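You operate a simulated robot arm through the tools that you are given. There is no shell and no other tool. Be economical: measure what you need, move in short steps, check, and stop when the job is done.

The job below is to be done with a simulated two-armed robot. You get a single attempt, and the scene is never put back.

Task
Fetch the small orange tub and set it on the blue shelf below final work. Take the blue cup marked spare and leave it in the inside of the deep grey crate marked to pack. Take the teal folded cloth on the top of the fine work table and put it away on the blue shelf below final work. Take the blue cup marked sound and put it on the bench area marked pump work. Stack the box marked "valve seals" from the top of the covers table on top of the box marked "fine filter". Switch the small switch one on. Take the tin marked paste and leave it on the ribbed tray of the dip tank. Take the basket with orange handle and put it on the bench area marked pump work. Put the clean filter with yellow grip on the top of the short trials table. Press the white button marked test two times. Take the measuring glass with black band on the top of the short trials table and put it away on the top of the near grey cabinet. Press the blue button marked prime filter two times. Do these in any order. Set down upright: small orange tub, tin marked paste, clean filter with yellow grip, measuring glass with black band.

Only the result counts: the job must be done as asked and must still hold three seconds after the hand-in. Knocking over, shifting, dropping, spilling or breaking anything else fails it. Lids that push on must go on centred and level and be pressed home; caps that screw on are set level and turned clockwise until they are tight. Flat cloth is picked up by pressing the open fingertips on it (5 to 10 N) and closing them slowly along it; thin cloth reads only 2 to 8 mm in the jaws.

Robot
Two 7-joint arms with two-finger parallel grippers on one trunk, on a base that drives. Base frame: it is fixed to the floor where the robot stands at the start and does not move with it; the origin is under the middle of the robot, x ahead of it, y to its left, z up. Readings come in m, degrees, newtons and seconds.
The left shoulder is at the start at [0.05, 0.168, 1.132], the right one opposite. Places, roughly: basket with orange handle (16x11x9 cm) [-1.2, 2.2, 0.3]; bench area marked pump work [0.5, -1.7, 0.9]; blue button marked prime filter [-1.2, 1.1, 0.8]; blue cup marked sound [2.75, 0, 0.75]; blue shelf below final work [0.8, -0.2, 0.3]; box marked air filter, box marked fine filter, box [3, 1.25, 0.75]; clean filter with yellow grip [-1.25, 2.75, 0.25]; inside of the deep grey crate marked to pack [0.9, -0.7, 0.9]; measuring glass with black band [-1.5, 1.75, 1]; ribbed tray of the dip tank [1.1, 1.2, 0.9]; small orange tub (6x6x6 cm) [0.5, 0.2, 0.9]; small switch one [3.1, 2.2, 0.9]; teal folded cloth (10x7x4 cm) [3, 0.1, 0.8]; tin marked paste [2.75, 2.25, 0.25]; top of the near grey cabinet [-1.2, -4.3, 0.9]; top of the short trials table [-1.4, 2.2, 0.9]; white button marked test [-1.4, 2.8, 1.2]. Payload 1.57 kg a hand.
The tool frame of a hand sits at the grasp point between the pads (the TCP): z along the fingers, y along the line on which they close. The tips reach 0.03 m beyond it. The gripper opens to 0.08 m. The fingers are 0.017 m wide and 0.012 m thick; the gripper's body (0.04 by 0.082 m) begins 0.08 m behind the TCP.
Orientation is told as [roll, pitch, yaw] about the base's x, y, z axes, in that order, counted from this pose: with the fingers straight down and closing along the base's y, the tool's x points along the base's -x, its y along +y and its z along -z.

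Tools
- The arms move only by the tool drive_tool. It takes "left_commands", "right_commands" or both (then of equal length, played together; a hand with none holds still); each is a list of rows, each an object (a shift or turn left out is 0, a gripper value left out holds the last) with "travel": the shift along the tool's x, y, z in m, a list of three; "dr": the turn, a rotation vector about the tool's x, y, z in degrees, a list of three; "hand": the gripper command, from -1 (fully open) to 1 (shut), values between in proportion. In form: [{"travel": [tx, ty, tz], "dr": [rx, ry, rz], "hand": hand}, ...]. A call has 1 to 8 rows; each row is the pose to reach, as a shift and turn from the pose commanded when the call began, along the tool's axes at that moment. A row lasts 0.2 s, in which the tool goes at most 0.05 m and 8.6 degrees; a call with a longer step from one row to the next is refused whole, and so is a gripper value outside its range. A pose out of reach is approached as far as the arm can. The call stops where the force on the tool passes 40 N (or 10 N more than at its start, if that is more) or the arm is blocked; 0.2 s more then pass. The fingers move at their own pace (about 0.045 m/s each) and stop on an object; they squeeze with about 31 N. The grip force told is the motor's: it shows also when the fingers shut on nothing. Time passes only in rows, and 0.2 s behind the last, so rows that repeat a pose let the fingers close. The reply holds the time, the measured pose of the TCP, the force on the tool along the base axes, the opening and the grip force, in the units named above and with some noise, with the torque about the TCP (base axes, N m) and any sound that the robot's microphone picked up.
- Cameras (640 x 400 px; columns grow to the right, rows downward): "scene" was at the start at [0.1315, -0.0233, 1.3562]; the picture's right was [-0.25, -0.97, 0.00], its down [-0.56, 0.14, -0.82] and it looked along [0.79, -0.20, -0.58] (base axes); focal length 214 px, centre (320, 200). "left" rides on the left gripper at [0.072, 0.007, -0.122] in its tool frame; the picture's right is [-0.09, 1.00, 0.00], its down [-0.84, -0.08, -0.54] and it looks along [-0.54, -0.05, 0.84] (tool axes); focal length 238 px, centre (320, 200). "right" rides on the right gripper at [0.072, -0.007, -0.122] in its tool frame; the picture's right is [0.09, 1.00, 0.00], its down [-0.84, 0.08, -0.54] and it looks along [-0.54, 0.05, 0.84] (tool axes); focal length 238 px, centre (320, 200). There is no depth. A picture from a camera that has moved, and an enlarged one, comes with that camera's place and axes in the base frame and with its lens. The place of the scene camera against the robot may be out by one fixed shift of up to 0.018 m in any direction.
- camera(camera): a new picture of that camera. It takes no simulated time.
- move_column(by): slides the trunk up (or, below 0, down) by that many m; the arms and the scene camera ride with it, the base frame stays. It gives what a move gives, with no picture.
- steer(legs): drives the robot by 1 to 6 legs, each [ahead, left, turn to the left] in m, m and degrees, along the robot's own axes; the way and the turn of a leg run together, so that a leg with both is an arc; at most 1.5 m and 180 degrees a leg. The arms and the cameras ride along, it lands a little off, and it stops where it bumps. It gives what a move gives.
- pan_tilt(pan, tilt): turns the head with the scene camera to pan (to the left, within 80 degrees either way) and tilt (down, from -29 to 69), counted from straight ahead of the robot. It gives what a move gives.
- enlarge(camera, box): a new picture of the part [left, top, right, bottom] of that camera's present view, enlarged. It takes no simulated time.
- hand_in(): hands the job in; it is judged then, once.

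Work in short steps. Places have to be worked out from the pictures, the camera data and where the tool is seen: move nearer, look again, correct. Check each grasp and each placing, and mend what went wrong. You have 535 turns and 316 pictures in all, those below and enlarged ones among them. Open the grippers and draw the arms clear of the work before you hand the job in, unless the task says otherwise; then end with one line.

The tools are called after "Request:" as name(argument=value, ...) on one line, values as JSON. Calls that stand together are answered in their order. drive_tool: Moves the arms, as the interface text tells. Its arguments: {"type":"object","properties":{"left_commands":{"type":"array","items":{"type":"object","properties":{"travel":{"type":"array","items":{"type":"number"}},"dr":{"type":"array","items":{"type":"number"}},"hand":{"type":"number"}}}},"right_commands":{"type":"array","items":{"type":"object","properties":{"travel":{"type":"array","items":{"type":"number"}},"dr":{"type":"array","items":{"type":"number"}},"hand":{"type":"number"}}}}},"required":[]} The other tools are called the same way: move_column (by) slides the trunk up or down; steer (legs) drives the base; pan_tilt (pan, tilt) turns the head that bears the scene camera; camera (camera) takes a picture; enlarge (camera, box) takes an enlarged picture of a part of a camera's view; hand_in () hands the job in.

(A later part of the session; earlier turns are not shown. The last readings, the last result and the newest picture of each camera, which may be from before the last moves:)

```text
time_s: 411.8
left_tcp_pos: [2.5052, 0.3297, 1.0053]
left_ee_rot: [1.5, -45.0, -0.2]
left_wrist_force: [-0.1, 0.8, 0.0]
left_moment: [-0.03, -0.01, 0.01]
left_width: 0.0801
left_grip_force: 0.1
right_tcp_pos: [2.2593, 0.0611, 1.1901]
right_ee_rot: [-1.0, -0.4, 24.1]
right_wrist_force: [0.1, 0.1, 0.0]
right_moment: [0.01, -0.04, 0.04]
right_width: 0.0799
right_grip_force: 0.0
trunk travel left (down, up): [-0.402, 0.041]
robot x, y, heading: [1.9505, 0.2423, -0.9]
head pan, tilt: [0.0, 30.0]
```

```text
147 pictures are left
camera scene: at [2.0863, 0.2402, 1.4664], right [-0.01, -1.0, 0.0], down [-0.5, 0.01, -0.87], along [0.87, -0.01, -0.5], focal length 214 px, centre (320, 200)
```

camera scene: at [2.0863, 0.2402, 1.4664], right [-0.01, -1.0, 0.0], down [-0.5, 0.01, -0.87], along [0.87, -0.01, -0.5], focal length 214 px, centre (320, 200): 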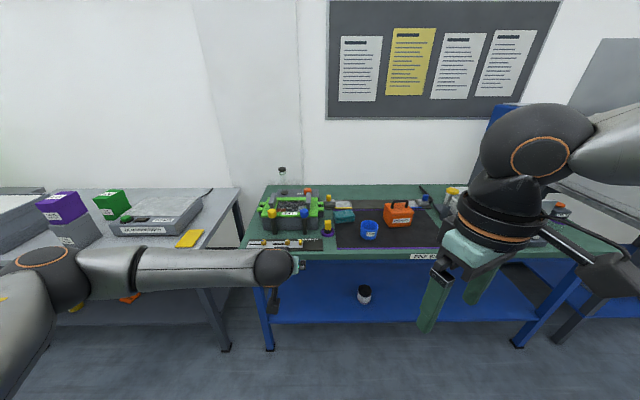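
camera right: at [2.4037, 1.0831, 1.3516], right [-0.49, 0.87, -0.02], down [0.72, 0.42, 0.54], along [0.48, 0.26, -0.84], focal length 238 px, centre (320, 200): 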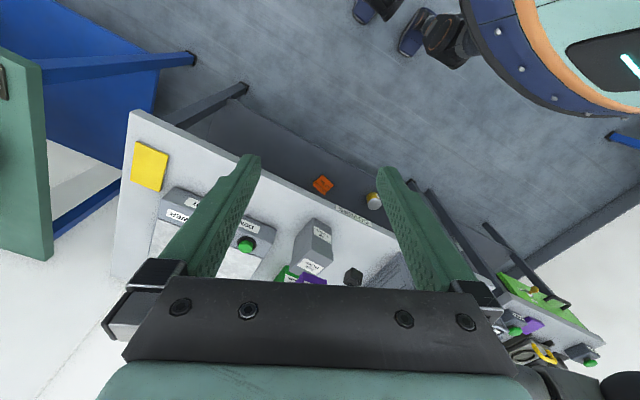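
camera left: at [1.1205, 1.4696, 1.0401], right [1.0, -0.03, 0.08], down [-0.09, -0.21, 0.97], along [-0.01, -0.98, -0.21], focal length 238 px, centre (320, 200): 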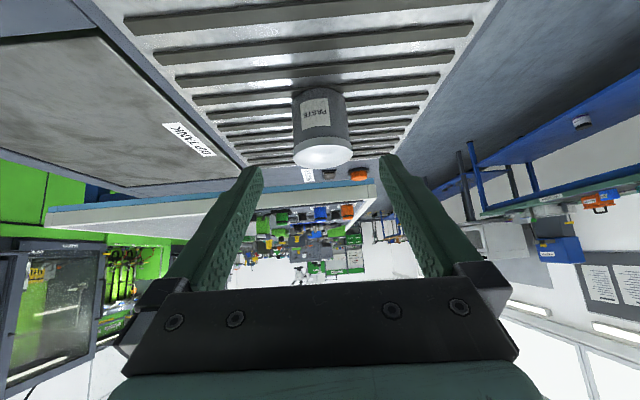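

Request:
enlarge(camera="scene", box=[240, 170, 460, 310])

```text
2.86 times, centred on (350, 240) of scene
camera zoom: at [2.0863, 0.2402, 1.4664], right [-0.01, -1.0, 0.0], down [-0.5, 0.01, -0.87], along [0.87, -0.01, -0.5], focal length 613 px, centre (234, 86)
```

zoom: 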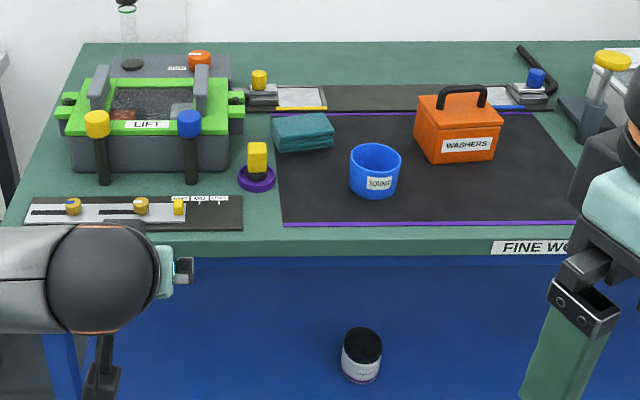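

Sound cup (≈8 cm wide) and teal cloth are here. Lower the trunk so arm height suits, move closer, and look with the right wrist camera for the cup.

Request:
move_column(by=-0.15)

Request:
drive_tool(right_commands=[{"dr": [0, 0, 8.3], "travel": [0, 0, 0]}, {"dr": [0, 0, 16.6], "travel": [0, 0, 0]}, {"dr": [0, 0, 25], "travel": [0, 0, 0]}])

Request:
steer(legs=[[0.25, 0, 1]])

Request:
camera(camera="right")

Request:
camera(camera="scene")

```text
time_s: 413.6
left_tcp_pos: [2.5049, 0.3302, 0.8548]
left_ee_rot: [1.6, -45.1, -0.1]
left_wrist_force: [-0.6, 0.4, 0.5]
left_moment: [0.01, -0.02, 0.03]
left_width: 0.0802
left_grip_force: 0.1
right_tcp_pos: [2.2585, 0.0604, 1.0399]
right_ee_rot: [-1.0, -0.5, 23.9]
right_wrist_force: [0.7, 0.3, 1.0]
right_moment: [0.01, 0.01, -0.03]
right_width: 0.0802
right_grip_force: 0.0
trunk travel left (down, up): [-0.252, 0.191]
robot x, y, heading: [1.9482, 0.2403, -0.8]
head pan, tilt: [0.0, 30.0]
```

```text
time_s: 414.4
left_tcp_pos: [2.5047, 0.3306, 0.8544]
left_ee_rot: [1.4, -45.0, -0.3]
left_wrist_force: [0.3, -0.4, 0.5]
left_moment: [-0.02, -0.02, 0.02]
left_width: 0.0802
left_grip_force: 0.0
right_tcp_pos: [2.2587, 0.0605, 1.0411]
right_ee_rot: [-0.7, -0.7, -1.2]
right_wrist_force: [0.8, -0.4, -0.3]
right_moment: [-0.02, 0.03, 0.01]
right_width: 0.08
right_grip_force: 0.2
trunk travel left (down, up): [-0.252, 0.191]
robot x, y, heading: [1.952, 0.2408, -0.6]
head pan, tilt: [0.0, 30.0]
```

```text
time_s: 416.1
left_tcp_pos: [2.7322, 0.3343, 0.8543]
left_ee_rot: [1.2, -44.6, 0.6]
left_wrist_force: [-0.1, -0.2, 0.9]
left_moment: [-0.03, 0.0, 0.02]
left_width: 0.0801
left_grip_force: 0.0
right_tcp_pos: [2.4945, 0.0649, 1.041]
right_ee_rot: [-0.7, -0.7, -0.1]
right_wrist_force: [-0.4, 0.3, 0.2]
right_moment: [0.0, 0.03, -0.01]
right_width: 0.08
right_grip_force: 0.0
trunk travel left (down, up): [-0.252, 0.191]
robot x, y, heading: [2.1835, 0.243, 0.1]
head pan, tilt: [0.0, 30.0]
stopped in leg 1: the force on the tool passed its limit (the readings are from after the stop); the commanded pose is now the measured one
```

```text
145 pictures are left
camera right: at [2.4206, 0.0599, 1.1612], right [-0.09, 1.0, -0.01], down [0.83, 0.08, 0.55], along [0.55, 0.04, -0.83], focal length 238 px, centre (320, 200)
```

right: 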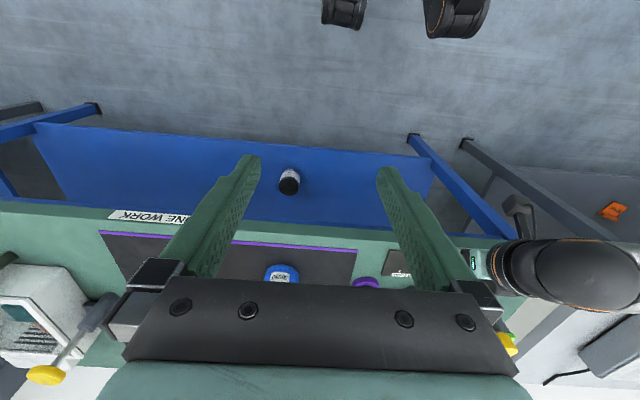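

```text
144 pictures are left
camera scene: at [2.3187, 0.2413, 1.3164], right [0.0, -1.0, 0.0], down [-0.5, 0.0, -0.87], along [0.87, 0.0, -0.5], focal length 214 px, centre (320, 200)
```

scene: 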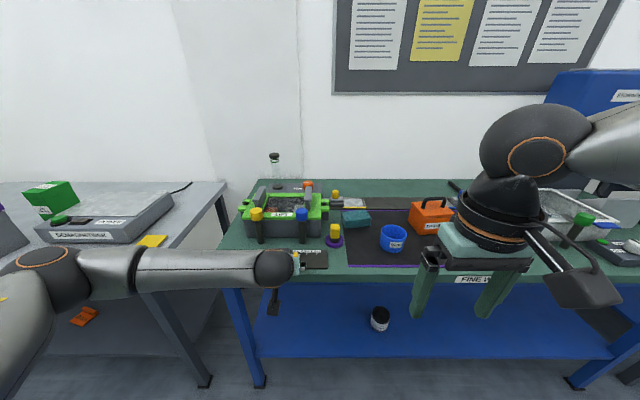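

My left hand touched something at the table front. Check what.

Request:
camera(camera="left")

Request:
enlarge(camera="scene", box=[220, 170, 460, 290])

```text
143 pictures are left
camera left: at [2.5952, 0.3375, 0.8903], right [0.04, 1.0, 0.08], down [0.22, -0.09, 0.97], along [0.97, -0.02, -0.22], focal length 238 px, centre (320, 200)
```

left: 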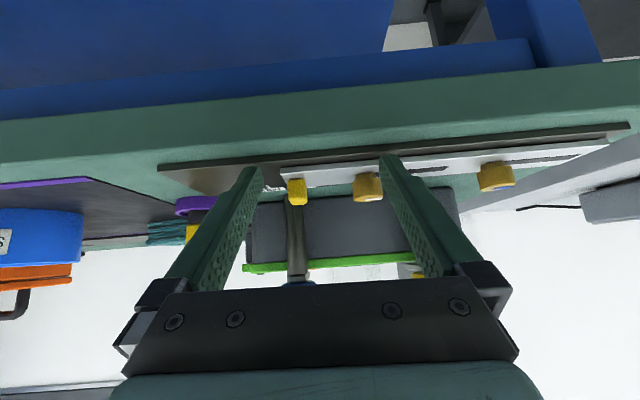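

```text
2.67 times, centred on (340, 230) of scene
camera zoom: at [2.3187, 0.2413, 1.3164], right [0.0, -1.0, 0.0], down [-0.5, 0.0, -0.87], along [0.87, 0.0, -0.5], focal length 572 px, centre (267, 120)
```

zoom: 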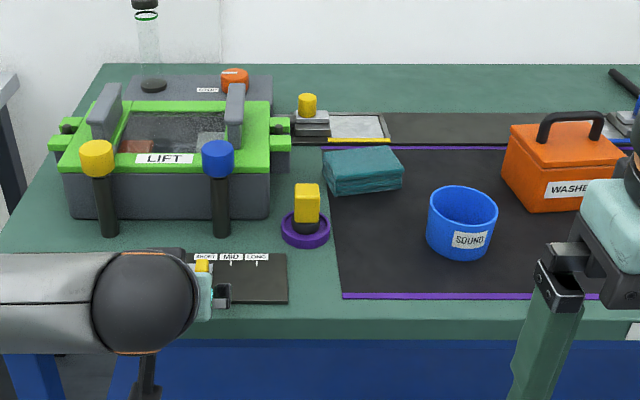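

The slider knobs' spacing is unchanged, so nothing shifted. Back off, and raise the left hand well clear.

Request:
steer(legs=[[-0.1, 0, 0]])

Request:
drive_tool(left_commands=[{"travel": [-0.02, 0, -0.045]}, {"travel": [-0.045, 0, -0.08]}, {"travel": [-0.07, 0, -0.12]}, {"travel": [-0.09, 0.02, -0.16]}, {"travel": [-0.1, 0.04, -0.2]}])

Request:
enlarge(camera="scene", box=[220, 170, 460, 290])

```text
time_s: 417.3
left_tcp_pos: [2.6322, 0.3339, 0.8542]
left_ee_rot: [1.2, -44.5, 0.4]
left_wrist_force: [-1.2, 0.3, -0.5]
left_moment: [0.02, -0.02, 0.02]
left_width: 0.0798
left_grip_force: 0.2
right_tcp_pos: [2.3952, 0.0642, 1.0401]
right_ee_rot: [-0.8, -0.6, -0.2]
right_wrist_force: [0.1, 0.4, 0.3]
right_moment: [0.0, 0.02, 0.03]
right_width: 0.08
right_grip_force: 0.1
trunk travel left (down, up): [-0.252, 0.191]
robot x, y, heading: [2.0818, 0.2406, 0.2]
head pan, tilt: [0.0, 30.0]
```

```text
time_s: 418.5
left_tcp_pos: [2.5627, 0.3715, 1.0668]
left_ee_rot: [1.2, -44.4, 0.3]
left_wrist_force: [-0.5, 0.3, -0.2]
left_moment: [-0.03, -0.02, -0.01]
left_width: 0.0801
left_grip_force: 0.3
right_tcp_pos: [2.3945, 0.0648, 1.0411]
right_ee_rot: [-0.8, -0.7, -0.2]
right_wrist_force: [-0.1, -0.6, 0.2]
right_moment: [0.01, 0.01, 0.0]
right_width: 0.08
right_grip_force: 0.0
trunk travel left (down, up): [-0.252, 0.191]
robot x, y, heading: [2.083, 0.2411, 0.1]
head pan, tilt: [0.0, 30.0]
```

```text
2.67 times, centred on (340, 230) of scene
camera zoom: at [2.2197, 0.241, 1.3165], right [0.0, -1.0, 0.0], down [-0.5, 0.0, -0.87], along [0.87, 0.0, -0.5], focal length 572 px, centre (267, 120)
```

zoom: 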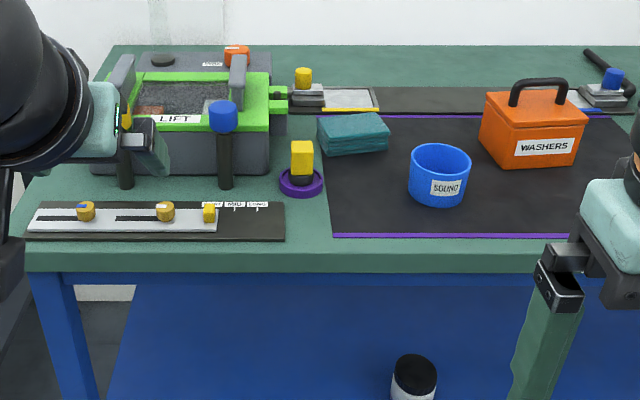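

Nothing moved. Now pitch the right hand 30° and bring it toward the cup's left wall, jaws 5 cm open.

Request:
drive_tool(right_commands=[{"travel": [-0.035, -0.01, 0.015], "dr": [0, -7.5, 0], "hand": -0.25}, {"travel": [-0.07, -0.02, 0.03], "dr": [0, -15, 0]}, {"travel": [-0.105, -0.025, 0.045], "dr": [0, -22.5, 0]}, {"travel": [-0.14, -0.03, 0.06], "dr": [0, -30, 0]}])

Request:
camera(camera="right")

```text
time_s: 419.5
left_tcp_pos: [2.564, 0.3697, 1.0662]
left_ee_rot: [1.2, -44.5, 0.6]
left_wrist_force: [-0.3, 0.3, -0.1]
left_moment: [-0.02, -0.01, 0.0]
left_width: 0.0801
left_grip_force: 0.1
right_tcp_pos: [2.5365, 0.0342, 0.9829]
right_ee_rot: [-0.8, -30.8, 0.1]
right_wrist_force: [0.3, 0.2, -1.1]
right_moment: [-0.02, 0.0, -0.02]
right_width: 0.05
right_grip_force: 0.2
trunk travel left (down, up): [-0.252, 0.191]
robot x, y, heading: [2.0845, 0.2409, 0.2]
head pan, tilt: [0.0, 30.0]
```

```text
140 pictures are left
camera right: at [2.4121, 0.0279, 1.0512], right [-0.08, 1.0, -0.06], down [0.44, 0.09, 0.89], along [0.89, 0.04, -0.45], focal length 238 px, centre (320, 200)
```

right: 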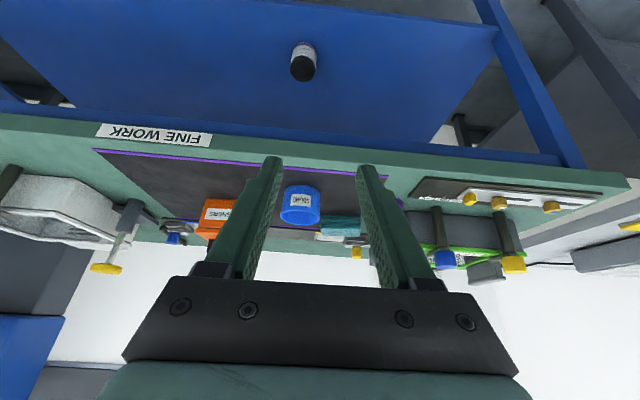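

Drive 0.18 m closer and re-view.

Request:
steer(legs=[[0.18, 0, 0]])

Request:
camera(camera="right")

```text
time_s: 421.0
left_tcp_pos: [2.7451, 0.3698, 1.0679]
left_ee_rot: [1.2, -44.5, 0.4]
left_wrist_force: [0.2, 0.1, 0.0]
left_moment: [-0.02, 0.02, 0.01]
left_width: 0.08
left_grip_force: 0.0
right_tcp_pos: [2.7185, 0.0328, 0.9828]
right_ee_rot: [-0.7, -30.8, 0.1]
right_wrist_force: [0.6, 0.8, 0.4]
right_moment: [0.03, 0.01, 0.02]
right_width: 0.0499
right_grip_force: 0.0
trunk travel left (down, up): [-0.252, 0.191]
robot x, y, heading: [2.2666, 0.2402, 0.1]
head pan, tilt: [0.0, 30.0]
```

```text
139 pictures are left
camera right: at [2.5929, 0.0281, 1.0515], right [-0.07, 1.0, -0.06], down [0.44, 0.09, 0.89], along [0.89, 0.04, -0.45], focal length 238 px, centre (320, 200)
```

right: 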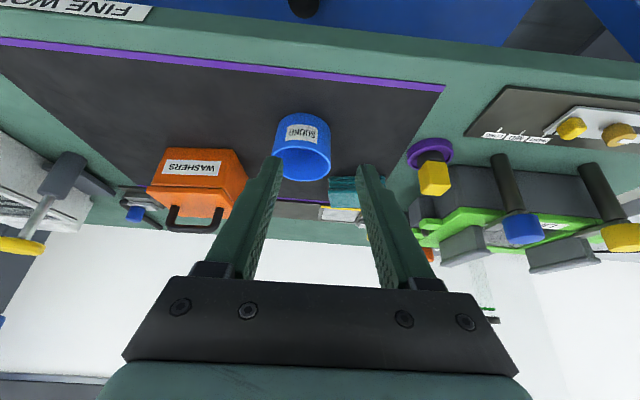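

Cup: centre ≈[2.843, 0.014], rim z≈0.87, ~7.7 cm wide. Move above its left wall (y≈0.052).

Request:
drive_tool(right_commands=[{"travel": [-0.025, 0.006, 0.034]}, {"travel": [-0.05, 0.013, 0.068]}, {"travel": [-0.0753, 0.019, 0.103]}])

Request:
camera(camera="right")

```text
time_s: 421.8
left_tcp_pos: [2.7458, 0.3703, 1.0654]
left_ee_rot: [1.1, -44.4, 0.4]
left_wrist_force: [0.5, 0.0, 0.6]
left_moment: [-0.02, 0.02, -0.01]
left_width: 0.08
left_grip_force: 0.0
right_tcp_pos: [2.8344, 0.0507, 0.9314]
right_ee_rot: [-0.9, -30.7, 0.3]
right_wrist_force: [0.1, -0.2, 0.8]
right_moment: [0.02, -0.02, 0.05]
right_width: 0.0501
right_grip_force: 0.0
trunk travel left (down, up): [-0.252, 0.191]
robot x, y, heading: [2.2667, 0.2423, 0.2]
head pan, tilt: [0.0, 30.0]
```

```text
138 pictures are left
camera right: at [2.7107, 0.0457, 1.0], right [-0.07, 1.0, -0.06], down [0.44, 0.09, 0.89], along [0.89, 0.04, -0.45], focal length 238 px, centre (320, 200)
```

right: 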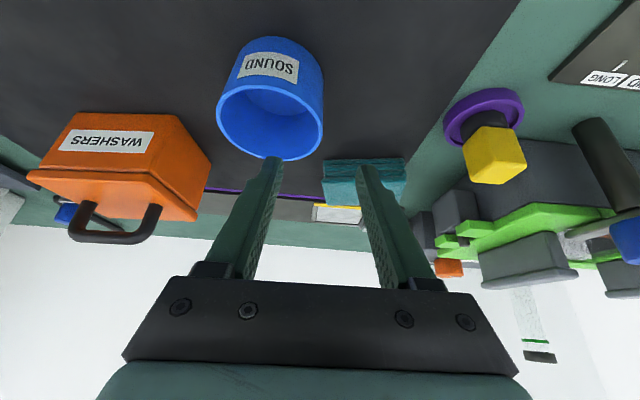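

Fingers straddle the wall properly. Lower 5.6 cm vertically.

Request:
drive_tool(right_commands=[{"travel": [0.0095, -0.001, 0.016]}, {"travel": [0.019, -0.001, 0.032]}, {"travel": [0.0285, -0.001, 0.048]}])

Request:
camera(camera="right")

```text
time_s: 422.6
left_tcp_pos: [2.7444, 0.3706, 1.0673]
left_ee_rot: [1.2, -44.5, 0.4]
left_wrist_force: [-0.2, -0.3, 0.1]
left_moment: [-0.01, -0.01, 0.03]
left_width: 0.08
left_grip_force: 0.1
right_tcp_pos: [2.8337, 0.0491, 0.8773]
right_ee_rot: [-0.8, -30.9, 0.2]
right_wrist_force: [-0.7, -0.1, 0.7]
right_moment: [0.0, -0.01, -0.01]
right_width: 0.0502
right_grip_force: 0.1
trunk travel left (down, up): [-0.252, 0.191]
robot x, y, heading: [2.2646, 0.2403, 0.2]
head pan, tilt: [0.0, 30.0]
```

```text
137 pictures are left
camera right: at [2.7104, 0.0439, 0.9451], right [-0.07, 1.0, -0.06], down [0.44, 0.09, 0.89], along [0.89, 0.04, -0.45], focal length 238 px, centre (320, 200)
```

right: 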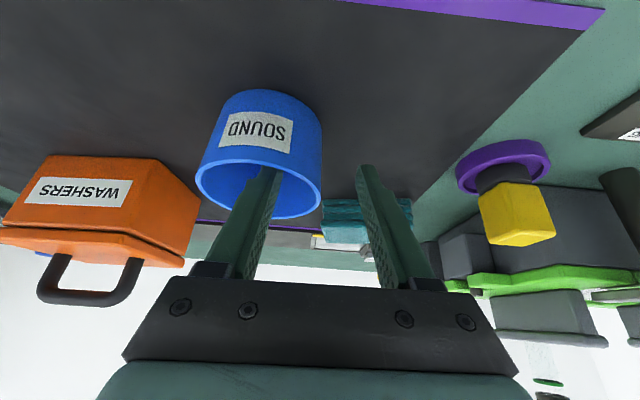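

Inner finger is inside the cup. Close on the wall and lift.

Request:
drive_tool(right_commands=[{"hand": 1}, {"hand": 1}, {"hand": 1}, {"hand": 1}])

Request:
drive_tool(right_commands=[{"travel": [-0.015, 0, -0.025]}, {"travel": [-0.03, 0, -0.05]}, {"travel": [-0.05, 0, -0.085]}])

Request:
camera(camera="right")

```text
time_s: 423.6
left_tcp_pos: [2.7442, 0.3698, 1.0662]
left_ee_rot: [1.2, -44.5, 0.4]
left_wrist_force: [0.4, 0.3, 0.2]
left_moment: [0.01, 0.0, 0.0]
left_width: 0.0799
left_grip_force: 0.2
right_tcp_pos: [2.8343, 0.0488, 0.8772]
right_ee_rot: [-0.8, -30.7, 0.2]
right_wrist_force: [0.0, -0.2, -0.5]
right_moment: [0.0, -0.02, -0.02]
right_width: 0.0068
right_grip_force: 26.5
trunk travel left (down, up): [-0.252, 0.191]
robot x, y, heading: [2.2624, 0.2429, -0.2]
head pan, tilt: [0.0, 30.0]
```

```text
time_s: 424.4
left_tcp_pos: [2.7451, 0.3704, 1.0661]
left_ee_rot: [1.2, -44.5, 0.5]
left_wrist_force: [0.0, -0.2, 0.3]
left_moment: [0.02, 0.0, -0.01]
left_width: 0.0799
left_grip_force: 0.1
right_tcp_pos: [2.8339, 0.051, 0.9771]
right_ee_rot: [-0.8, -30.7, 0.2]
right_wrist_force: [0.0, 0.0, -0.3]
right_moment: [0.0, 0.0, 0.02]
right_width: 0.0062
right_grip_force: 25.6
trunk travel left (down, up): [-0.252, 0.191]
robot x, y, heading: [2.2653, 0.2429, 0.0]
head pan, tilt: [0.0, 30.0]
```

```text
136 pictures are left
camera right: at [2.7092, 0.0454, 1.0445], right [-0.08, 1.0, -0.06], down [0.44, 0.09, 0.89], along [0.89, 0.04, -0.45], focal length 238 px, centre (320, 200)
```

right: 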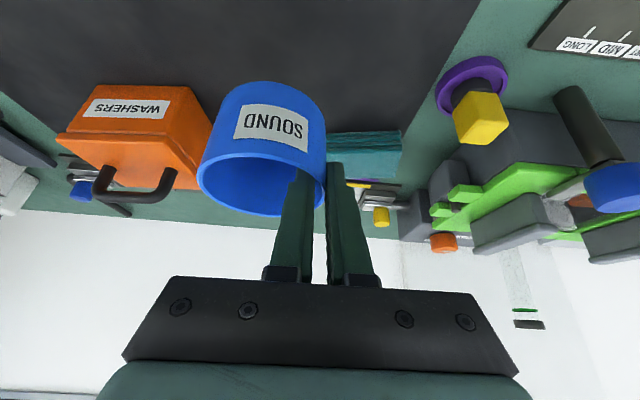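

Cup held by its wall. Retract the right hand up and back; at the same time level the left tool to point down.

Request:
drive_tool(right_commands=[{"travel": [0.013, 0, -0.027]}, {"travel": [0.026, 0, -0.054]}, {"travel": [0.039, 0, -0.081]}, {"travel": [0.052, 0, -0.109]}, {"travel": [0.065, 0, -0.136]}, {"travel": [0.078, 0, -0.163]}], left_commands=[{"travel": [0.0, 0, -0.01], "dr": [0, 7.4, 0]}, {"travel": [0.0, 0, -0.02], "dr": [0, 14.8, 0]}, {"travel": [0.0, 0, -0.03], "dr": [0, 22.2, 0]}, {"travel": [0.0, 0, -0.04], "dr": [0, 29.6, 0]}, {"travel": [0.0, 0, -0.05], "dr": [0, 37, 0]}, {"travel": [0.0, 0, -0.06], "dr": [0, 44.4, 0]}])

Request:
drive_tool(left_commands=[{"dr": [0, 0, 8.4]}, {"dr": [0, 0, 16.8]}, {"dr": [0, 0, 25.2]}, {"dr": [0, 0, 33.6]}, {"dr": [0, 0, 42]}, {"dr": [0, 0, 50.4]}, {"dr": [0, 0, 58.8]}, {"dr": [0, 0, 67]}])

Request:
drive_tool(left_commands=[{"dr": [0, 0, 7.5], "travel": [0.0, 0, 0]}])

Request:
camera(camera="left")

```text
time_s: 425.8
left_tcp_pos: [2.7025, 0.3689, 1.1095]
left_ee_rot: [0.8, 0.0, 1.2]
left_wrist_force: [0.3, -0.3, 0.3]
left_moment: [-0.02, 0.02, -0.02]
left_width: 0.08
left_grip_force: 0.1
right_tcp_pos: [2.6831, 0.0526, 1.0757]
right_ee_rot: [-0.8, -30.7, 0.2]
right_wrist_force: [-0.4, 0.4, -0.9]
right_moment: [0.02, 0.01, 0.0]
right_width: 0.0062
right_grip_force: 25.9
trunk travel left (down, up): [-0.252, 0.191]
robot x, y, heading: [2.2648, 0.2424, 0.3]
head pan, tilt: [0.0, 30.0]
```

```text
time_s: 427.6
left_tcp_pos: [2.6615, 0.3496, 1.0943]
left_ee_rot: [0.6, 0.7, -65.6]
left_wrist_force: [0.0, -1.3, 0.1]
left_moment: [0.03, 0.0, 0.01]
left_width: 0.0798
left_grip_force: 0.0
left hand out of reach, approached as far as the arm can: row 7, 8
right_tcp_pos: [2.684, 0.0512, 1.0772]
right_ee_rot: [-0.7, -30.7, 0.2]
right_wrist_force: [-0.1, 0.4, -0.5]
right_moment: [0.0, -0.01, -0.01]
right_width: 0.0058
right_grip_force: 25.9
trunk travel left (down, up): [-0.252, 0.191]
robot x, y, heading: [2.2637, 0.2433, -0.2]
head pan, tilt: [0.0, 30.0]
```

```text
time_s: 428.0
left_tcp_pos: [2.6337, 0.3385, 1.0844]
left_ee_rot: [0.3, 0.7, -73.1]
left_wrist_force: [0.5, 0.5, -1.0]
left_moment: [0.01, -0.01, 0.0]
left_width: 0.0799
left_grip_force: 0.0
left hand out of reach, approached as far as the arm can: row 1
right_tcp_pos: [2.6848, 0.0524, 1.0764]
right_ee_rot: [-0.8, -30.6, 0.3]
right_wrist_force: [-0.4, 0.6, 0.1]
right_moment: [0.01, 0.04, 0.06]
right_width: 0.0057
right_grip_force: 26.6
trunk travel left (down, up): [-0.252, 0.191]
robot x, y, heading: [2.2633, 0.2437, 0.4]
head pan, tilt: [0.0, 30.0]
```

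```text
135 pictures are left
camera left: at [2.6189, 0.4065, 1.2069], right [0.98, 0.2, 0.01], down [0.17, -0.83, 0.53], along [0.11, -0.52, -0.85], focal length 238 px, centre (320, 200)
```

left: 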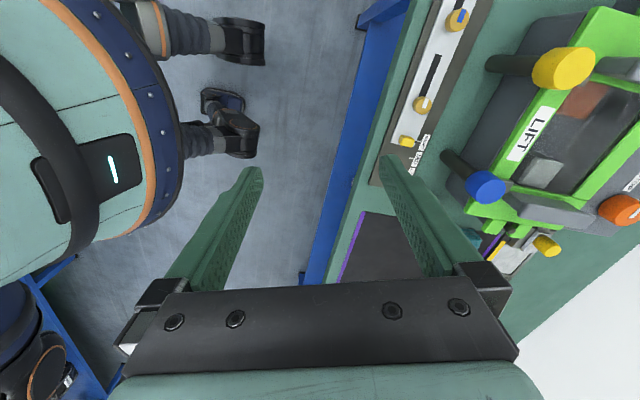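

Yaw −73° reached. Drive forward and bring the hand over the cloth, staying above the posts (tops ≈0.93).

Request:
steer(legs=[[0.15, 0, 0]])

Request:
drive_tool(left_commands=[{"travel": [-0.035, 0.013, 0.008]}, {"travel": [-0.07, 0.026, 0.016]}, {"travel": [-0.105, 0.039, 0.024]}, {"travel": [-0.14, 0.052, 0.032]}, {"travel": [-0.175, 0.065, 0.04]}, {"travel": [-0.21, 0.08, 0.048]}, {"travel": [-0.24, 0.09, 0.055]}])

Request:
camera(camera="left")

Request:
camera(camera="right")

```text
time_s: 429.4
left_tcp_pos: [2.7846, 0.339, 1.0851]
left_ee_rot: [0.4, 0.7, -73.0]
left_wrist_force: [0.0, 0.9, 0.8]
left_moment: [-0.03, -0.01, 0.0]
left_width: 0.0801
left_grip_force: 0.1
right_tcp_pos: [2.835, 0.0528, 1.0766]
right_ee_rot: [-0.8, -30.6, 0.1]
right_wrist_force: [0.2, 0.1, -1.1]
right_moment: [0.02, 0.0, 0.02]
right_width: 0.006
right_grip_force: 26.2
trunk travel left (down, up): [-0.252, 0.191]
robot x, y, heading: [2.4127, 0.2422, 0.3]
head pan, tilt: [0.0, 30.0]
```

```text
time_s: 431.0
left_tcp_pos: [2.8151, 0.1846, 1.0476]
left_ee_rot: [0.5, 0.5, -72.8]
left_wrist_force: [0.5, -0.5, 0.3]
left_moment: [0.0, 0.02, -0.01]
left_width: 0.0801
left_grip_force: 0.1
left hand out of reach, approached as far as the arm can: row 1, 2, 3, 4, 5, 6, 7
right_tcp_pos: [2.8344, 0.0522, 1.0773]
right_ee_rot: [-0.8, -30.8, 0.2]
right_wrist_force: [-0.4, -0.2, 0.5]
right_moment: [0.02, 0.02, 0.0]
right_width: 0.0055
right_grip_force: 25.9
trunk travel left (down, up): [-0.252, 0.191]
robot x, y, heading: [2.4153, 0.2432, 0.5]
head pan, tilt: [0.0, 30.0]
```

```text
134 pictures are left
camera left: at [2.7993, 0.254, 1.1695], right [0.98, 0.21, 0.01], down [0.17, -0.83, 0.53], along [0.12, -0.52, -0.85], focal length 238 px, centre (320, 200)
```

left: 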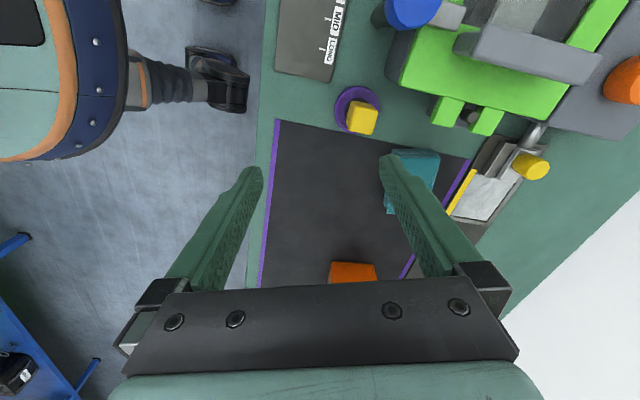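

```text
133 pictures are left
camera right: at [2.7098, 0.0473, 1.1445], right [-0.08, 1.0, -0.06], down [0.44, 0.09, 0.89], along [0.89, 0.04, -0.45], focal length 238 px, centre (320, 200)
```

right: 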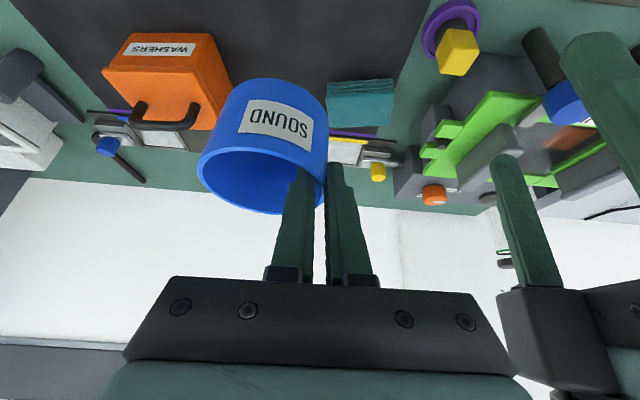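

Arm can't reach at that yaw. Better: approach diagonally with the base turned ~−40°. Back off and re-yaw the left tool to −34° relative, pitch 25°.

Request:
steer(legs=[[-0.32, 0, 0]])

Request:
drive_tool(left_commands=[{"travel": [0.028, 0.019, 0], "dr": [0, 0, -7.8]}, {"travel": [0.055, 0.038, 0], "dr": [0, 0, -15.6]}, {"travel": [0.083, 0.057, 0], "dr": [0, 0, -23.4]}, {"travel": [0.11, 0.076, 0], "dr": [0, 0, -31.2]}, {"travel": [0.138, 0.095, 0], "dr": [0, 0, -39]}])

Request:
drive_tool(left_commands=[{"dr": [0, -8, 0]}, {"dr": [0, -16, 0]}, {"dr": [0, -25, 0]}])

```text
time_s: 433.1
left_tcp_pos: [2.495, 0.1857, 1.0476]
left_ee_rot: [0.5, 0.5, -72.7]
left_wrist_force: [-0.3, 0.5, 0.1]
left_moment: [0.02, -0.01, 0.03]
left_width: 0.08
left_grip_force: 0.1
right_tcp_pos: [2.5158, 0.051, 1.0768]
right_ee_rot: [-0.8, -30.8, 0.3]
right_wrist_force: [-0.6, 0.1, -1.2]
right_moment: [0.04, 0.0, 0.02]
right_width: 0.0055
right_grip_force: 25.5
trunk travel left (down, up): [-0.252, 0.191]
robot x, y, heading: [2.0943, 0.2387, 0.1]
head pan, tilt: [0.0, 30.0]
```

```text
time_s: 434.3
left_tcp_pos: [2.5459, 0.3449, 1.0492]
left_ee_rot: [0.7, 0.2, -33.5]
left_wrist_force: [-0.2, 0.2, -0.4]
left_moment: [-0.02, -0.03, 0.02]
left_width: 0.0801
left_grip_force: 0.0
right_tcp_pos: [2.5157, 0.0522, 1.0763]
right_ee_rot: [-0.9, -30.7, 0.3]
right_wrist_force: [0.0, -0.2, -0.7]
right_moment: [-0.01, -0.01, -0.03]
right_width: 0.0053
right_grip_force: 25.9
trunk travel left (down, up): [-0.252, 0.191]
robot x, y, heading: [2.0945, 0.2439, 0.2]
head pan, tilt: [0.0, 30.0]
```

```text
refused: row 3 steps farther than a row can; nothing moved
```

Request:
drive_tool(left_commands=[{"dr": [0, -8, 0]}, {"dr": [0, -16, 0]}, {"dr": [0, -24, 0]}])

Request:
steer(legs=[[0, 0, -40], [-0.04, 0.36, 0]])

Request:
camera(camera="left")

```text
time_s: 435.1
left_tcp_pos: [2.5455, 0.3454, 1.0502]
left_ee_rot: [0.8, -24.0, -33.9]
left_wrist_force: [0.4, -0.4, 0.3]
left_moment: [-0.01, 0.03, 0.02]
left_width: 0.0799
left_grip_force: 0.1
right_tcp_pos: [2.5164, 0.0521, 1.0769]
right_ee_rot: [-1.0, -30.7, 0.3]
right_wrist_force: [0.7, 0.1, -0.3]
right_moment: [0.03, 0.0, 0.03]
right_width: 0.0052
right_grip_force: 25.6
trunk travel left (down, up): [-0.252, 0.191]
robot x, y, heading: [2.0985, 0.2411, 0.4]
head pan, tilt: [0.0, 30.0]
```

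```text
time_s: 439.3
left_tcp_pos: [2.7049, 0.3377, 1.0486]
left_ee_rot: [0.8, -23.8, -73.6]
left_wrist_force: [-1.0, 0.8, -0.1]
left_moment: [-0.04, 0.0, 0.03]
left_width: 0.0801
left_grip_force: 0.1
right_tcp_pos: [2.4963, 0.1309, 1.078]
right_ee_rot: [-0.8, -30.7, -39.3]
right_wrist_force: [0.6, -0.2, -0.4]
right_moment: [-0.01, -0.04, -0.02]
right_width: 0.0048
right_grip_force: 24.7
trunk travel left (down, up): [-0.252, 0.191]
robot x, y, heading: [2.2905, 0.5407, -39.4]
head pan, tilt: [0.0, 30.0]
```

```text
132 pictures are left
camera left: at [2.6778, 0.4488, 1.1314], right [0.98, 0.21, 0.05], down [0.07, -0.55, 0.83], along [0.2, -0.81, -0.55], focal length 238 px, centre (320, 200)
```

left: 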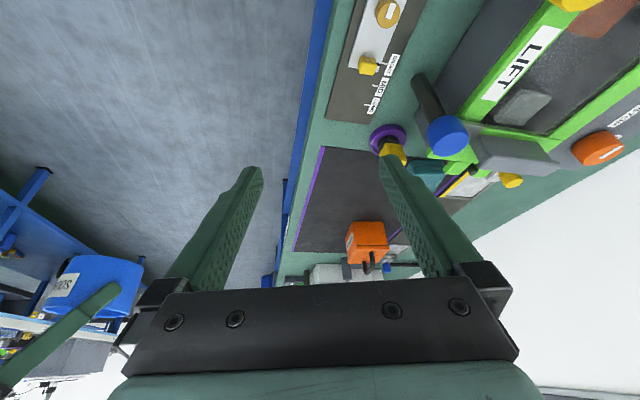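

Drive forward 0.18 m along the diagonal, then extend the arm 15 cm at this height over the cloth.

Request:
steer(legs=[[0.18, 0, 0]])

Request:
drive_tool(left_commands=[{"travel": [-0.028, 0.021, 0.0126]}, {"travel": [-0.057, 0.042, 0.025]}, {"travel": [-0.085, 0.063, 0.038]}, {"travel": [-0.113, 0.084, 0.05]}])

Request:
camera(camera="left")

```text
time_s: 440.8
left_tcp_pos: [2.8456, 0.2232, 1.0492]
left_ee_rot: [0.8, -23.8, -73.5]
left_wrist_force: [0.1, -0.8, -0.2]
left_moment: [0.03, 0.02, 0.02]
left_width: 0.08
left_grip_force: 0.1
right_tcp_pos: [2.6363, 0.0164, 1.0759]
right_ee_rot: [-0.8, -30.7, -39.2]
right_wrist_force: [0.8, 0.1, -0.5]
right_moment: [0.01, 0.03, -0.02]
right_width: 0.0048
right_grip_force: 25.0
trunk travel left (down, up): [-0.252, 0.191]
robot x, y, heading: [2.4297, 0.4347, -39.5]
head pan, tilt: [0.0, 30.0]
```

```text
time_s: 441.8
left_tcp_pos: [2.9605, 0.1309, 1.0511]
left_ee_rot: [0.9, -23.8, -73.6]
left_wrist_force: [-0.4, -0.1, 0.0]
left_moment: [0.0, 0.0, 0.03]
left_width: 0.08
left_grip_force: 0.0
right_tcp_pos: [2.6351, 0.0168, 1.0755]
right_ee_rot: [-0.8, -30.6, -39.3]
right_wrist_force: [-0.3, 0.3, 0.0]
right_moment: [0.01, -0.02, -0.01]
right_width: 0.0045
right_grip_force: 25.6
trunk travel left (down, up): [-0.252, 0.191]
robot x, y, heading: [2.4341, 0.4331, -39.4]
head pan, tilt: [0.0, 30.0]
```

```text
131 pictures are left
camera left: at [2.9337, 0.2412, 1.1326], right [0.98, 0.21, 0.05], down [0.07, -0.55, 0.83], along [0.2, -0.81, -0.55], focal length 238 px, centre (320, 200)
```

left: 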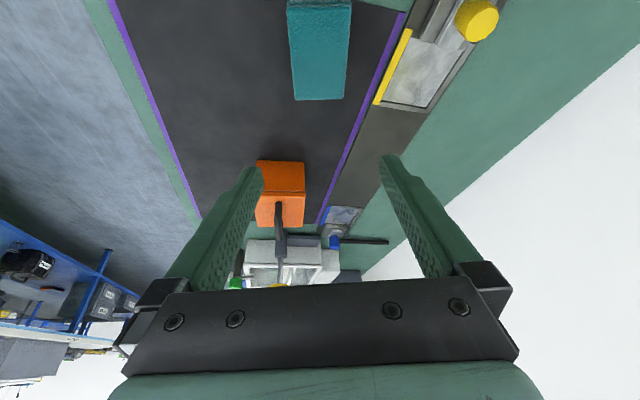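

Cloth is well aligned under the jaws. Centre ≈[2.972, 0.124]. Lower to z 0.93 with the small correction and check.

Request:
drive_tool(left_commands=[{"travel": [0.013, 0.0085, 0.038]}, {"travel": [0.025, 0.0085, 0.076]}, {"travel": [0.038, 0.0085, 0.1145]}])

Request:
camera(camera="left")

```text
time_s: 442.6
left_tcp_pos: [2.974, 0.1229, 0.9298]
left_ee_rot: [0.9, -23.9, -73.5]
left_wrist_force: [0.1, 0.6, -0.8]
left_moment: [0.01, -0.03, 0.01]
left_width: 0.0802
left_grip_force: 0.1
right_tcp_pos: [2.6351, 0.0164, 1.0772]
right_ee_rot: [-0.8, -30.7, -39.2]
right_wrist_force: [0.1, 0.2, -0.9]
right_moment: [0.01, -0.04, 0.03]
right_width: 0.0043
right_grip_force: 25.3
trunk travel left (down, up): [-0.252, 0.191]
robot x, y, heading: [2.4322, 0.4271, -39.3]
head pan, tilt: [0.0, 30.0]
```

```text
130 pictures are left
camera left: at [2.9457, 0.2327, 1.0118], right [0.98, 0.21, 0.05], down [0.07, -0.55, 0.83], along [0.2, -0.81, -0.55], focal length 238 px, centre (320, 200)
```

left: 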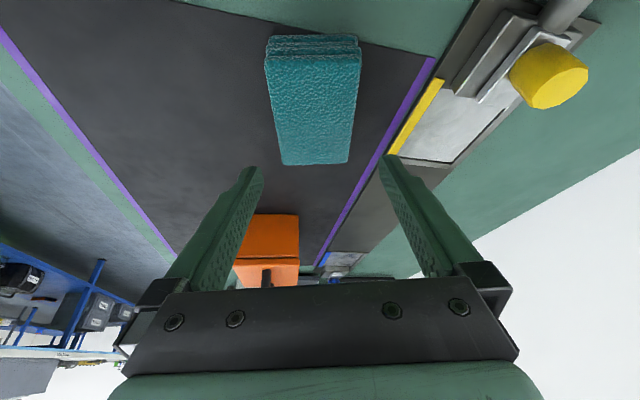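

Centre ≈[2.9695, 0.137]. Lower the jaws around it.

Request:
drive_tool(left_commands=[{"travel": [0.015, -0.004, 0.013]}, {"travel": [0.026, -0.004, 0.035]}, {"travel": [0.0375, -0.004, 0.0577]}])

Request:
camera(camera="left")

```text
time_s: 443.4
left_tcp_pos: [2.9671, 0.1312, 0.8623]
left_ee_rot: [0.8, -23.8, -73.6]
left_wrist_force: [0.5, 0.0, 0.4]
left_moment: [-0.04, 0.02, 0.03]
left_width: 0.0798
left_grip_force: 0.0
right_tcp_pos: [2.6352, 0.0157, 1.0751]
right_ee_rot: [-0.8, -30.7, -39.2]
right_wrist_force: [-0.1, -0.9, -0.4]
right_moment: [0.0, 0.01, 0.01]
right_width: 0.0046
right_grip_force: 24.6
trunk travel left (down, up): [-0.252, 0.191]
robot x, y, heading: [2.4364, 0.4265, -39.4]
head pan, tilt: [0.0, 30.0]
```

```text
129 pictures are left
camera left: at [2.9395, 0.2425, 0.9441], right [0.98, 0.21, 0.05], down [0.07, -0.55, 0.83], along [0.2, -0.81, -0.55], focal length 238 px, centre (320, 200)
```

left: 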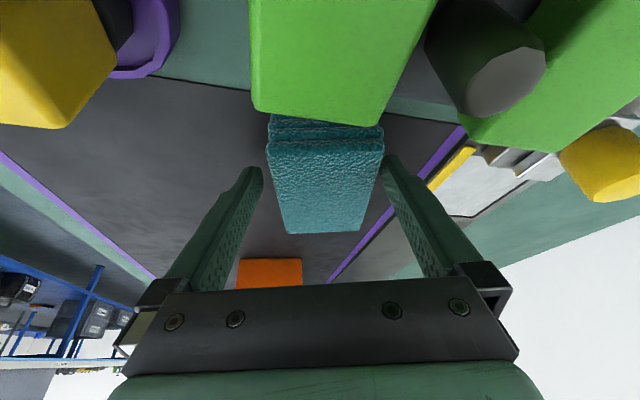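

Straddled. Close.

Request:
drive_tool(left_commands=[{"hand": -0.4}, {"hand": 0.2}, {"hand": 1}, {"hand": 1}, {"hand": 1}])

Request:
drive_tool(left_commands=[{"travel": [-0.012, 0, -0.027]}, {"travel": [-0.024, 0, -0.055]}, {"travel": [-0.04, 0, -0.09]}, {"travel": [-0.058, 0, -0.13]}])

Request:
camera(camera="left")

Request:
camera(camera="right")

```text
time_s: 444.6
left_tcp_pos: [2.9686, 0.1322, 0.8614]
left_ee_rot: [0.7, -23.8, -73.5]
left_wrist_force: [-0.1, 0.5, -0.4]
left_moment: [0.01, -0.02, -0.02]
left_width: 0.0652
left_grip_force: 30.5
right_tcp_pos: [2.6351, 0.017, 1.077]
right_ee_rot: [-0.8, -30.8, -39.2]
right_wrist_force: [0.5, -0.1, -0.7]
right_moment: [0.02, -0.02, -0.01]
right_width: 0.0042
right_grip_force: 24.6
trunk travel left (down, up): [-0.252, 0.191]
robot x, y, heading: [2.4339, 0.4313, -39.3]
head pan, tilt: [0.0, 30.0]
```

```text
time_s: 445.6
left_tcp_pos: [2.9656, 0.1307, 1.0053]
left_ee_rot: [0.8, -23.8, -73.4]
left_wrist_force: [-0.1, 0.3, -0.3]
left_moment: [0.02, 0.0, -0.02]
left_width: 0.0646
left_grip_force: 30.7
right_tcp_pos: [2.6347, 0.0178, 1.0761]
right_ee_rot: [-0.7, -30.7, -39.2]
right_wrist_force: [-0.6, -0.7, -0.2]
right_moment: [-0.01, 0.02, 0.02]
right_width: 0.0041
right_grip_force: 24.4
trunk travel left (down, up): [-0.252, 0.191]
robot x, y, heading: [2.4321, 0.4276, -39.3]
head pan, tilt: [0.0, 30.0]
```

```text
128 pictures are left
camera left: at [2.9375, 0.2418, 1.0878], right [0.98, 0.21, 0.05], down [0.07, -0.55, 0.83], along [0.2, -0.81, -0.55], focal length 238 px, centre (320, 200)
```

left: 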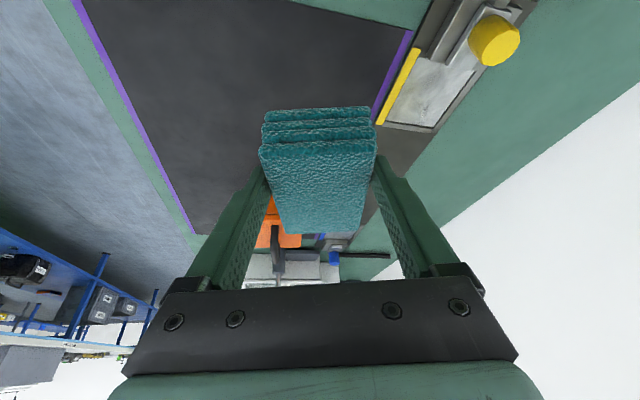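

```text
127 pictures are left
camera right: at [2.535, 0.0916, 1.1445], right [0.57, 0.82, -0.06], down [0.4, -0.21, 0.89], along [0.72, -0.54, -0.45], focal length 238 px, centre (320, 200)
```

right: 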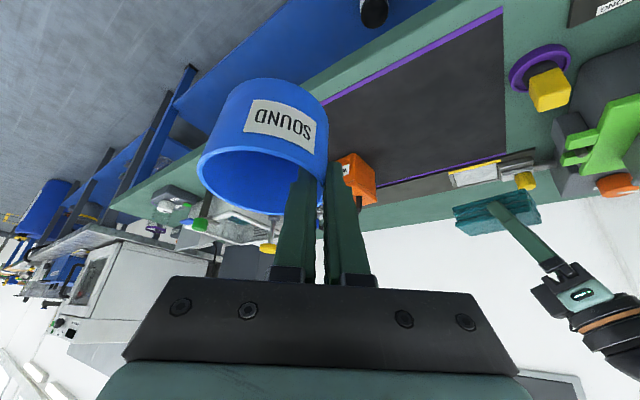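

Cloth and cup are both held. Back off into the aisle, retract the left hand, and turn to face the main bench from the east.

Request:
steer(legs=[[-0.45, 0, 0]])

Request:
drive_tool(left_commands=[{"travel": [0.028, -0.021, -0.0126]}, {"travel": [0.057, -0.042, -0.025]}, {"travel": [0.085, -0.063, -0.038]}, {"travel": [0.113, -0.084, -0.05]}])

Request:
steer(legs=[[0, -0.1, 0], [0, 0, -70], [0, 0, -70]])

Request:
pan_tilt(pan=0, tilt=40)

Request:
camera(camera="scene")

```text
time_s: 448.3
left_tcp_pos: [2.6155, 0.416, 1.0051]
left_ee_rot: [0.8, -23.8, -73.5]
left_wrist_force: [0.3, 0.0, -0.2]
left_moment: [0.0, -0.01, 0.0]
left_width: 0.064
left_grip_force: 30.9
right_tcp_pos: [2.2853, 0.3023, 1.0766]
right_ee_rot: [-0.8, -30.6, -39.2]
right_wrist_force: [-0.4, -0.5, -1.4]
right_moment: [0.03, -0.02, -0.02]
right_width: 0.0039
right_grip_force: 24.3
trunk travel left (down, up): [-0.252, 0.191]
robot x, y, heading: [2.0821, 0.7153, -39.4]
head pan, tilt: [0.0, 30.0]
```

```text
time_s: 449.3
left_tcp_pos: [2.4995, 0.511, 1.0041]
left_ee_rot: [0.8, -23.7, -73.5]
left_wrist_force: [0.3, 0.0, 0.1]
left_moment: [0.02, -0.02, -0.04]
left_width: 0.064
left_grip_force: 31.4
right_tcp_pos: [2.2863, 0.3017, 1.0771]
right_ee_rot: [-0.7, -30.7, -39.3]
right_wrist_force: [0.5, 0.3, -0.1]
right_moment: [0.0, 0.02, 0.0]
right_width: 0.0039
right_grip_force: 24.6
trunk travel left (down, up): [-0.252, 0.191]
robot x, y, heading: [2.0835, 0.7138, -39.3]
head pan, tilt: [0.0, 30.0]
```

```text
time_s: 456.6
left_tcp_pos: [1.5646, 0.538, 1.0034]
left_ee_rot: [0.8, -23.9, 145.3]
left_wrist_force: [-0.6, -0.1, 0.4]
left_moment: [0.0, 0.0, -0.05]
left_width: 0.0639
left_grip_force: 30.7
right_tcp_pos: [1.5999, 0.8331, 1.0761]
right_ee_rot: [-0.8, -30.7, 179.5]
right_wrist_force: [0.1, 0.0, -0.7]
right_moment: [0.01, -0.02, 0.02]
right_width: 0.0029
right_grip_force: 24.0
trunk travel left (down, up): [-0.252, 0.191]
robot x, y, heading: [2.0193, 0.6375, 179.6]
head pan, tilt: [0.0, 30.0]
```

```text
time_s: 457.3
left_tcp_pos: [1.5649, 0.5375, 1.0039]
left_ee_rot: [0.7, -23.7, 145.3]
left_wrist_force: [-0.7, 0.7, -0.4]
left_moment: [-0.02, -0.02, 0.01]
left_width: 0.0639
left_grip_force: 31.6
right_tcp_pos: [1.6024, 0.8357, 1.0761]
right_ee_rot: [-0.8, -30.7, 179.5]
right_wrist_force: [-0.7, -0.5, -1.0]
right_moment: [-0.03, 0.0, -0.03]
right_width: 0.0027
right_grip_force: 23.9
trunk travel left (down, up): [-0.252, 0.191]
robot x, y, heading: [2.02, 0.6408, 179.4]
head pan, tilt: [0.0, 40.0]
```

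```text
126 pictures are left
camera scene: at [1.9003, 0.6383, 1.3012], right [0.01, 1.0, 0.0], down [0.64, -0.01, -0.77], along [-0.77, 0.01, -0.64], focal length 214 px, centre (320, 200)
```

scene: 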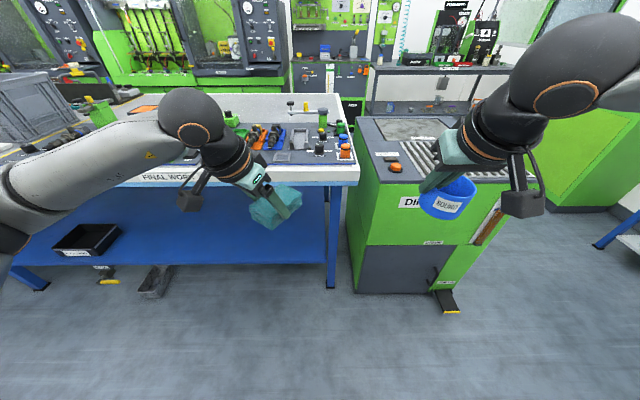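

The right jaw reading is shrinking (2.7 mm); check the cup.

Request:
camera(camera="right")

```text
125 pictures are left
camera right: at [1.7252, 0.8378, 1.1444], right [0.06, -1.0, -0.06], down [-0.44, -0.08, 0.89], along [-0.89, -0.03, -0.45], focal length 238 px, centre (320, 200)
```

right: 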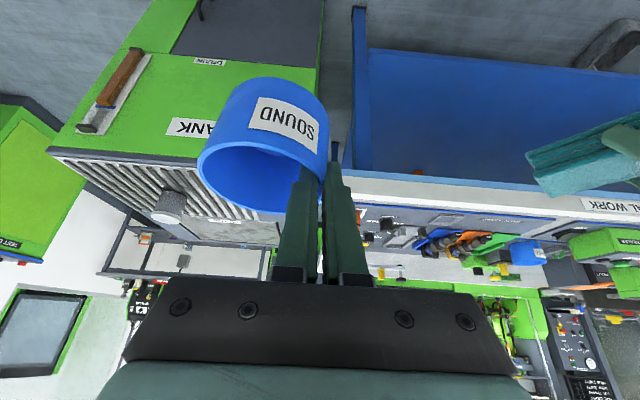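

The cup's wall is creeping in the grip; set it down temporarily on the nearby ribbed tray (free south-east part ≈[1.17, 1.085]) to regrip later.

Request:
steer(legs=[[0.24, -0.2, 0.6]])

Request:
drive_tool(right_commands=[{"travel": [-0.04, 0, 0.024]}, {"travel": [-0.08, 0, 0.047]}, {"travel": [-0.12, 0, 0.071]}, {"travel": [-0.159, 0, 0.0945]}])

Request:
camera(camera="right")

```text
time_s: 459.4
left_tcp_pos: [1.3253, 0.7345, 1.0052]
left_ee_rot: [0.8, -23.8, 145.7]
left_wrist_force: [0.6, 0.0, -0.2]
left_moment: [0.0, 0.0, 0.01]
left_width: 0.064
left_grip_force: 30.9
right_tcp_pos: [1.3591, 1.0327, 1.0756]
right_ee_rot: [-0.8, -30.7, -179.9]
right_wrist_force: [0.9, 0.2, -0.3]
right_moment: [-0.05, -0.01, 0.03]
right_width: 0.0027
right_grip_force: 24.0
trunk travel left (down, up): [-0.252, 0.191]
robot x, y, heading: [1.7779, 0.8379, -180.2]
head pan, tilt: [0.0, 40.0]
```

```text
time_s: 460.4
left_tcp_pos: [1.3253, 0.7361, 1.0043]
left_ee_rot: [0.9, -23.9, 145.8]
left_wrist_force: [0.6, -0.8, 0.3]
left_moment: [0.01, 0.01, -0.01]
left_width: 0.0641
left_grip_force: 30.7
right_tcp_pos: [1.1854, 1.034, 1.0755]
right_ee_rot: [-0.8, -30.7, 180.0]
right_wrist_force: [0.7, 0.4, -0.3]
right_moment: [-0.03, 0.01, 0.0]
right_width: 0.0027
right_grip_force: 23.7
right hand out of reach, approached as far as the arm can: row 4
trunk travel left (down, up): [-0.252, 0.191]
robot x, y, heading: [1.778, 0.8392, 180.1]
head pan, tilt: [0.0, 40.0]
```

```text
124 pictures are left
camera right: at [1.3095, 1.0394, 1.1442], right [0.07, -1.0, -0.06], down [-0.44, -0.09, 0.89], along [-0.89, -0.04, -0.45], focal length 238 px, centre (320, 200)
```

right: 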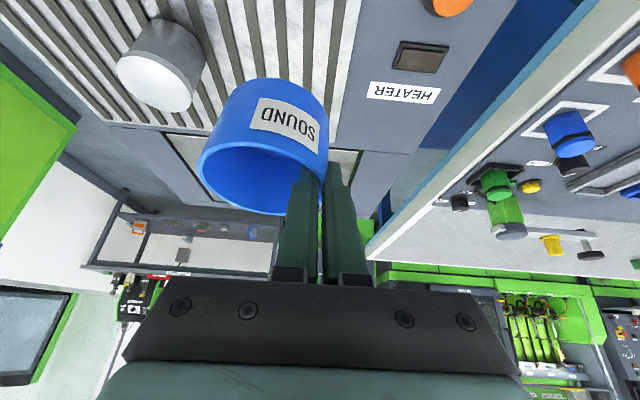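

Over the tray's free corner. Lower the cup with the arm.

Request:
drive_tool(right_commands=[{"travel": [0.02, 0, 0.034]}, {"travel": [0.04, 0, 0.069]}, {"travel": [0.06, 0, 0.103]}, {"travel": [0.067, 0, 0.114]}])

Request:
drive_tool(right_commands=[{"travel": [0.0015, 0, 0.0026]}, {"travel": [0.003, 0, 0.0052]}, {"travel": [0.0046, 0, 0.0077]}, {"travel": [0.006, 0, 0.0103]}, {"travel": [0.0077, 0, 0.0129]}, {"travel": [0.0092, 0, 0.0155]}])

```text
time_s: 461.4
left_tcp_pos: [1.3251, 0.7367, 1.0053]
left_ee_rot: [0.8, -23.8, 145.7]
left_wrist_force: [0.2, -0.8, -1.2]
left_moment: [-0.05, -0.04, 0.0]
left_width: 0.0638
left_grip_force: 31.0
right_tcp_pos: [1.1858, 1.0357, 0.9442]
right_ee_rot: [-0.8, -30.8, -180.0]
right_wrist_force: [0.3, -1.4, -0.4]
right_moment: [-0.01, 0.0, 0.02]
right_width: 0.0025
right_grip_force: 23.6
trunk travel left (down, up): [-0.252, 0.191]
robot x, y, heading: [1.7801, 0.8414, -179.9]
head pan, tilt: [0.0, 40.0]
```

```text
time_s: 462.8
left_tcp_pos: [1.3269, 0.7356, 1.0061]
left_ee_rot: [0.9, -23.9, 145.7]
left_wrist_force: [-0.3, 0.1, -0.4]
left_moment: [0.0, 0.01, 0.0]
left_width: 0.064
left_grip_force: 31.2
right_tcp_pos: [1.1856, 1.035, 0.9283]
right_ee_rot: [-0.8, -30.8, -180.0]
right_wrist_force: [2.0, 0.3, 7.5]
right_moment: [0.33, -0.29, -0.07]
right_width: 0.0023
right_grip_force: 24.0
trunk travel left (down, up): [-0.252, 0.191]
robot x, y, heading: [1.781, 0.8385, -179.9]
head pan, tilt: [0.0, 40.0]
```

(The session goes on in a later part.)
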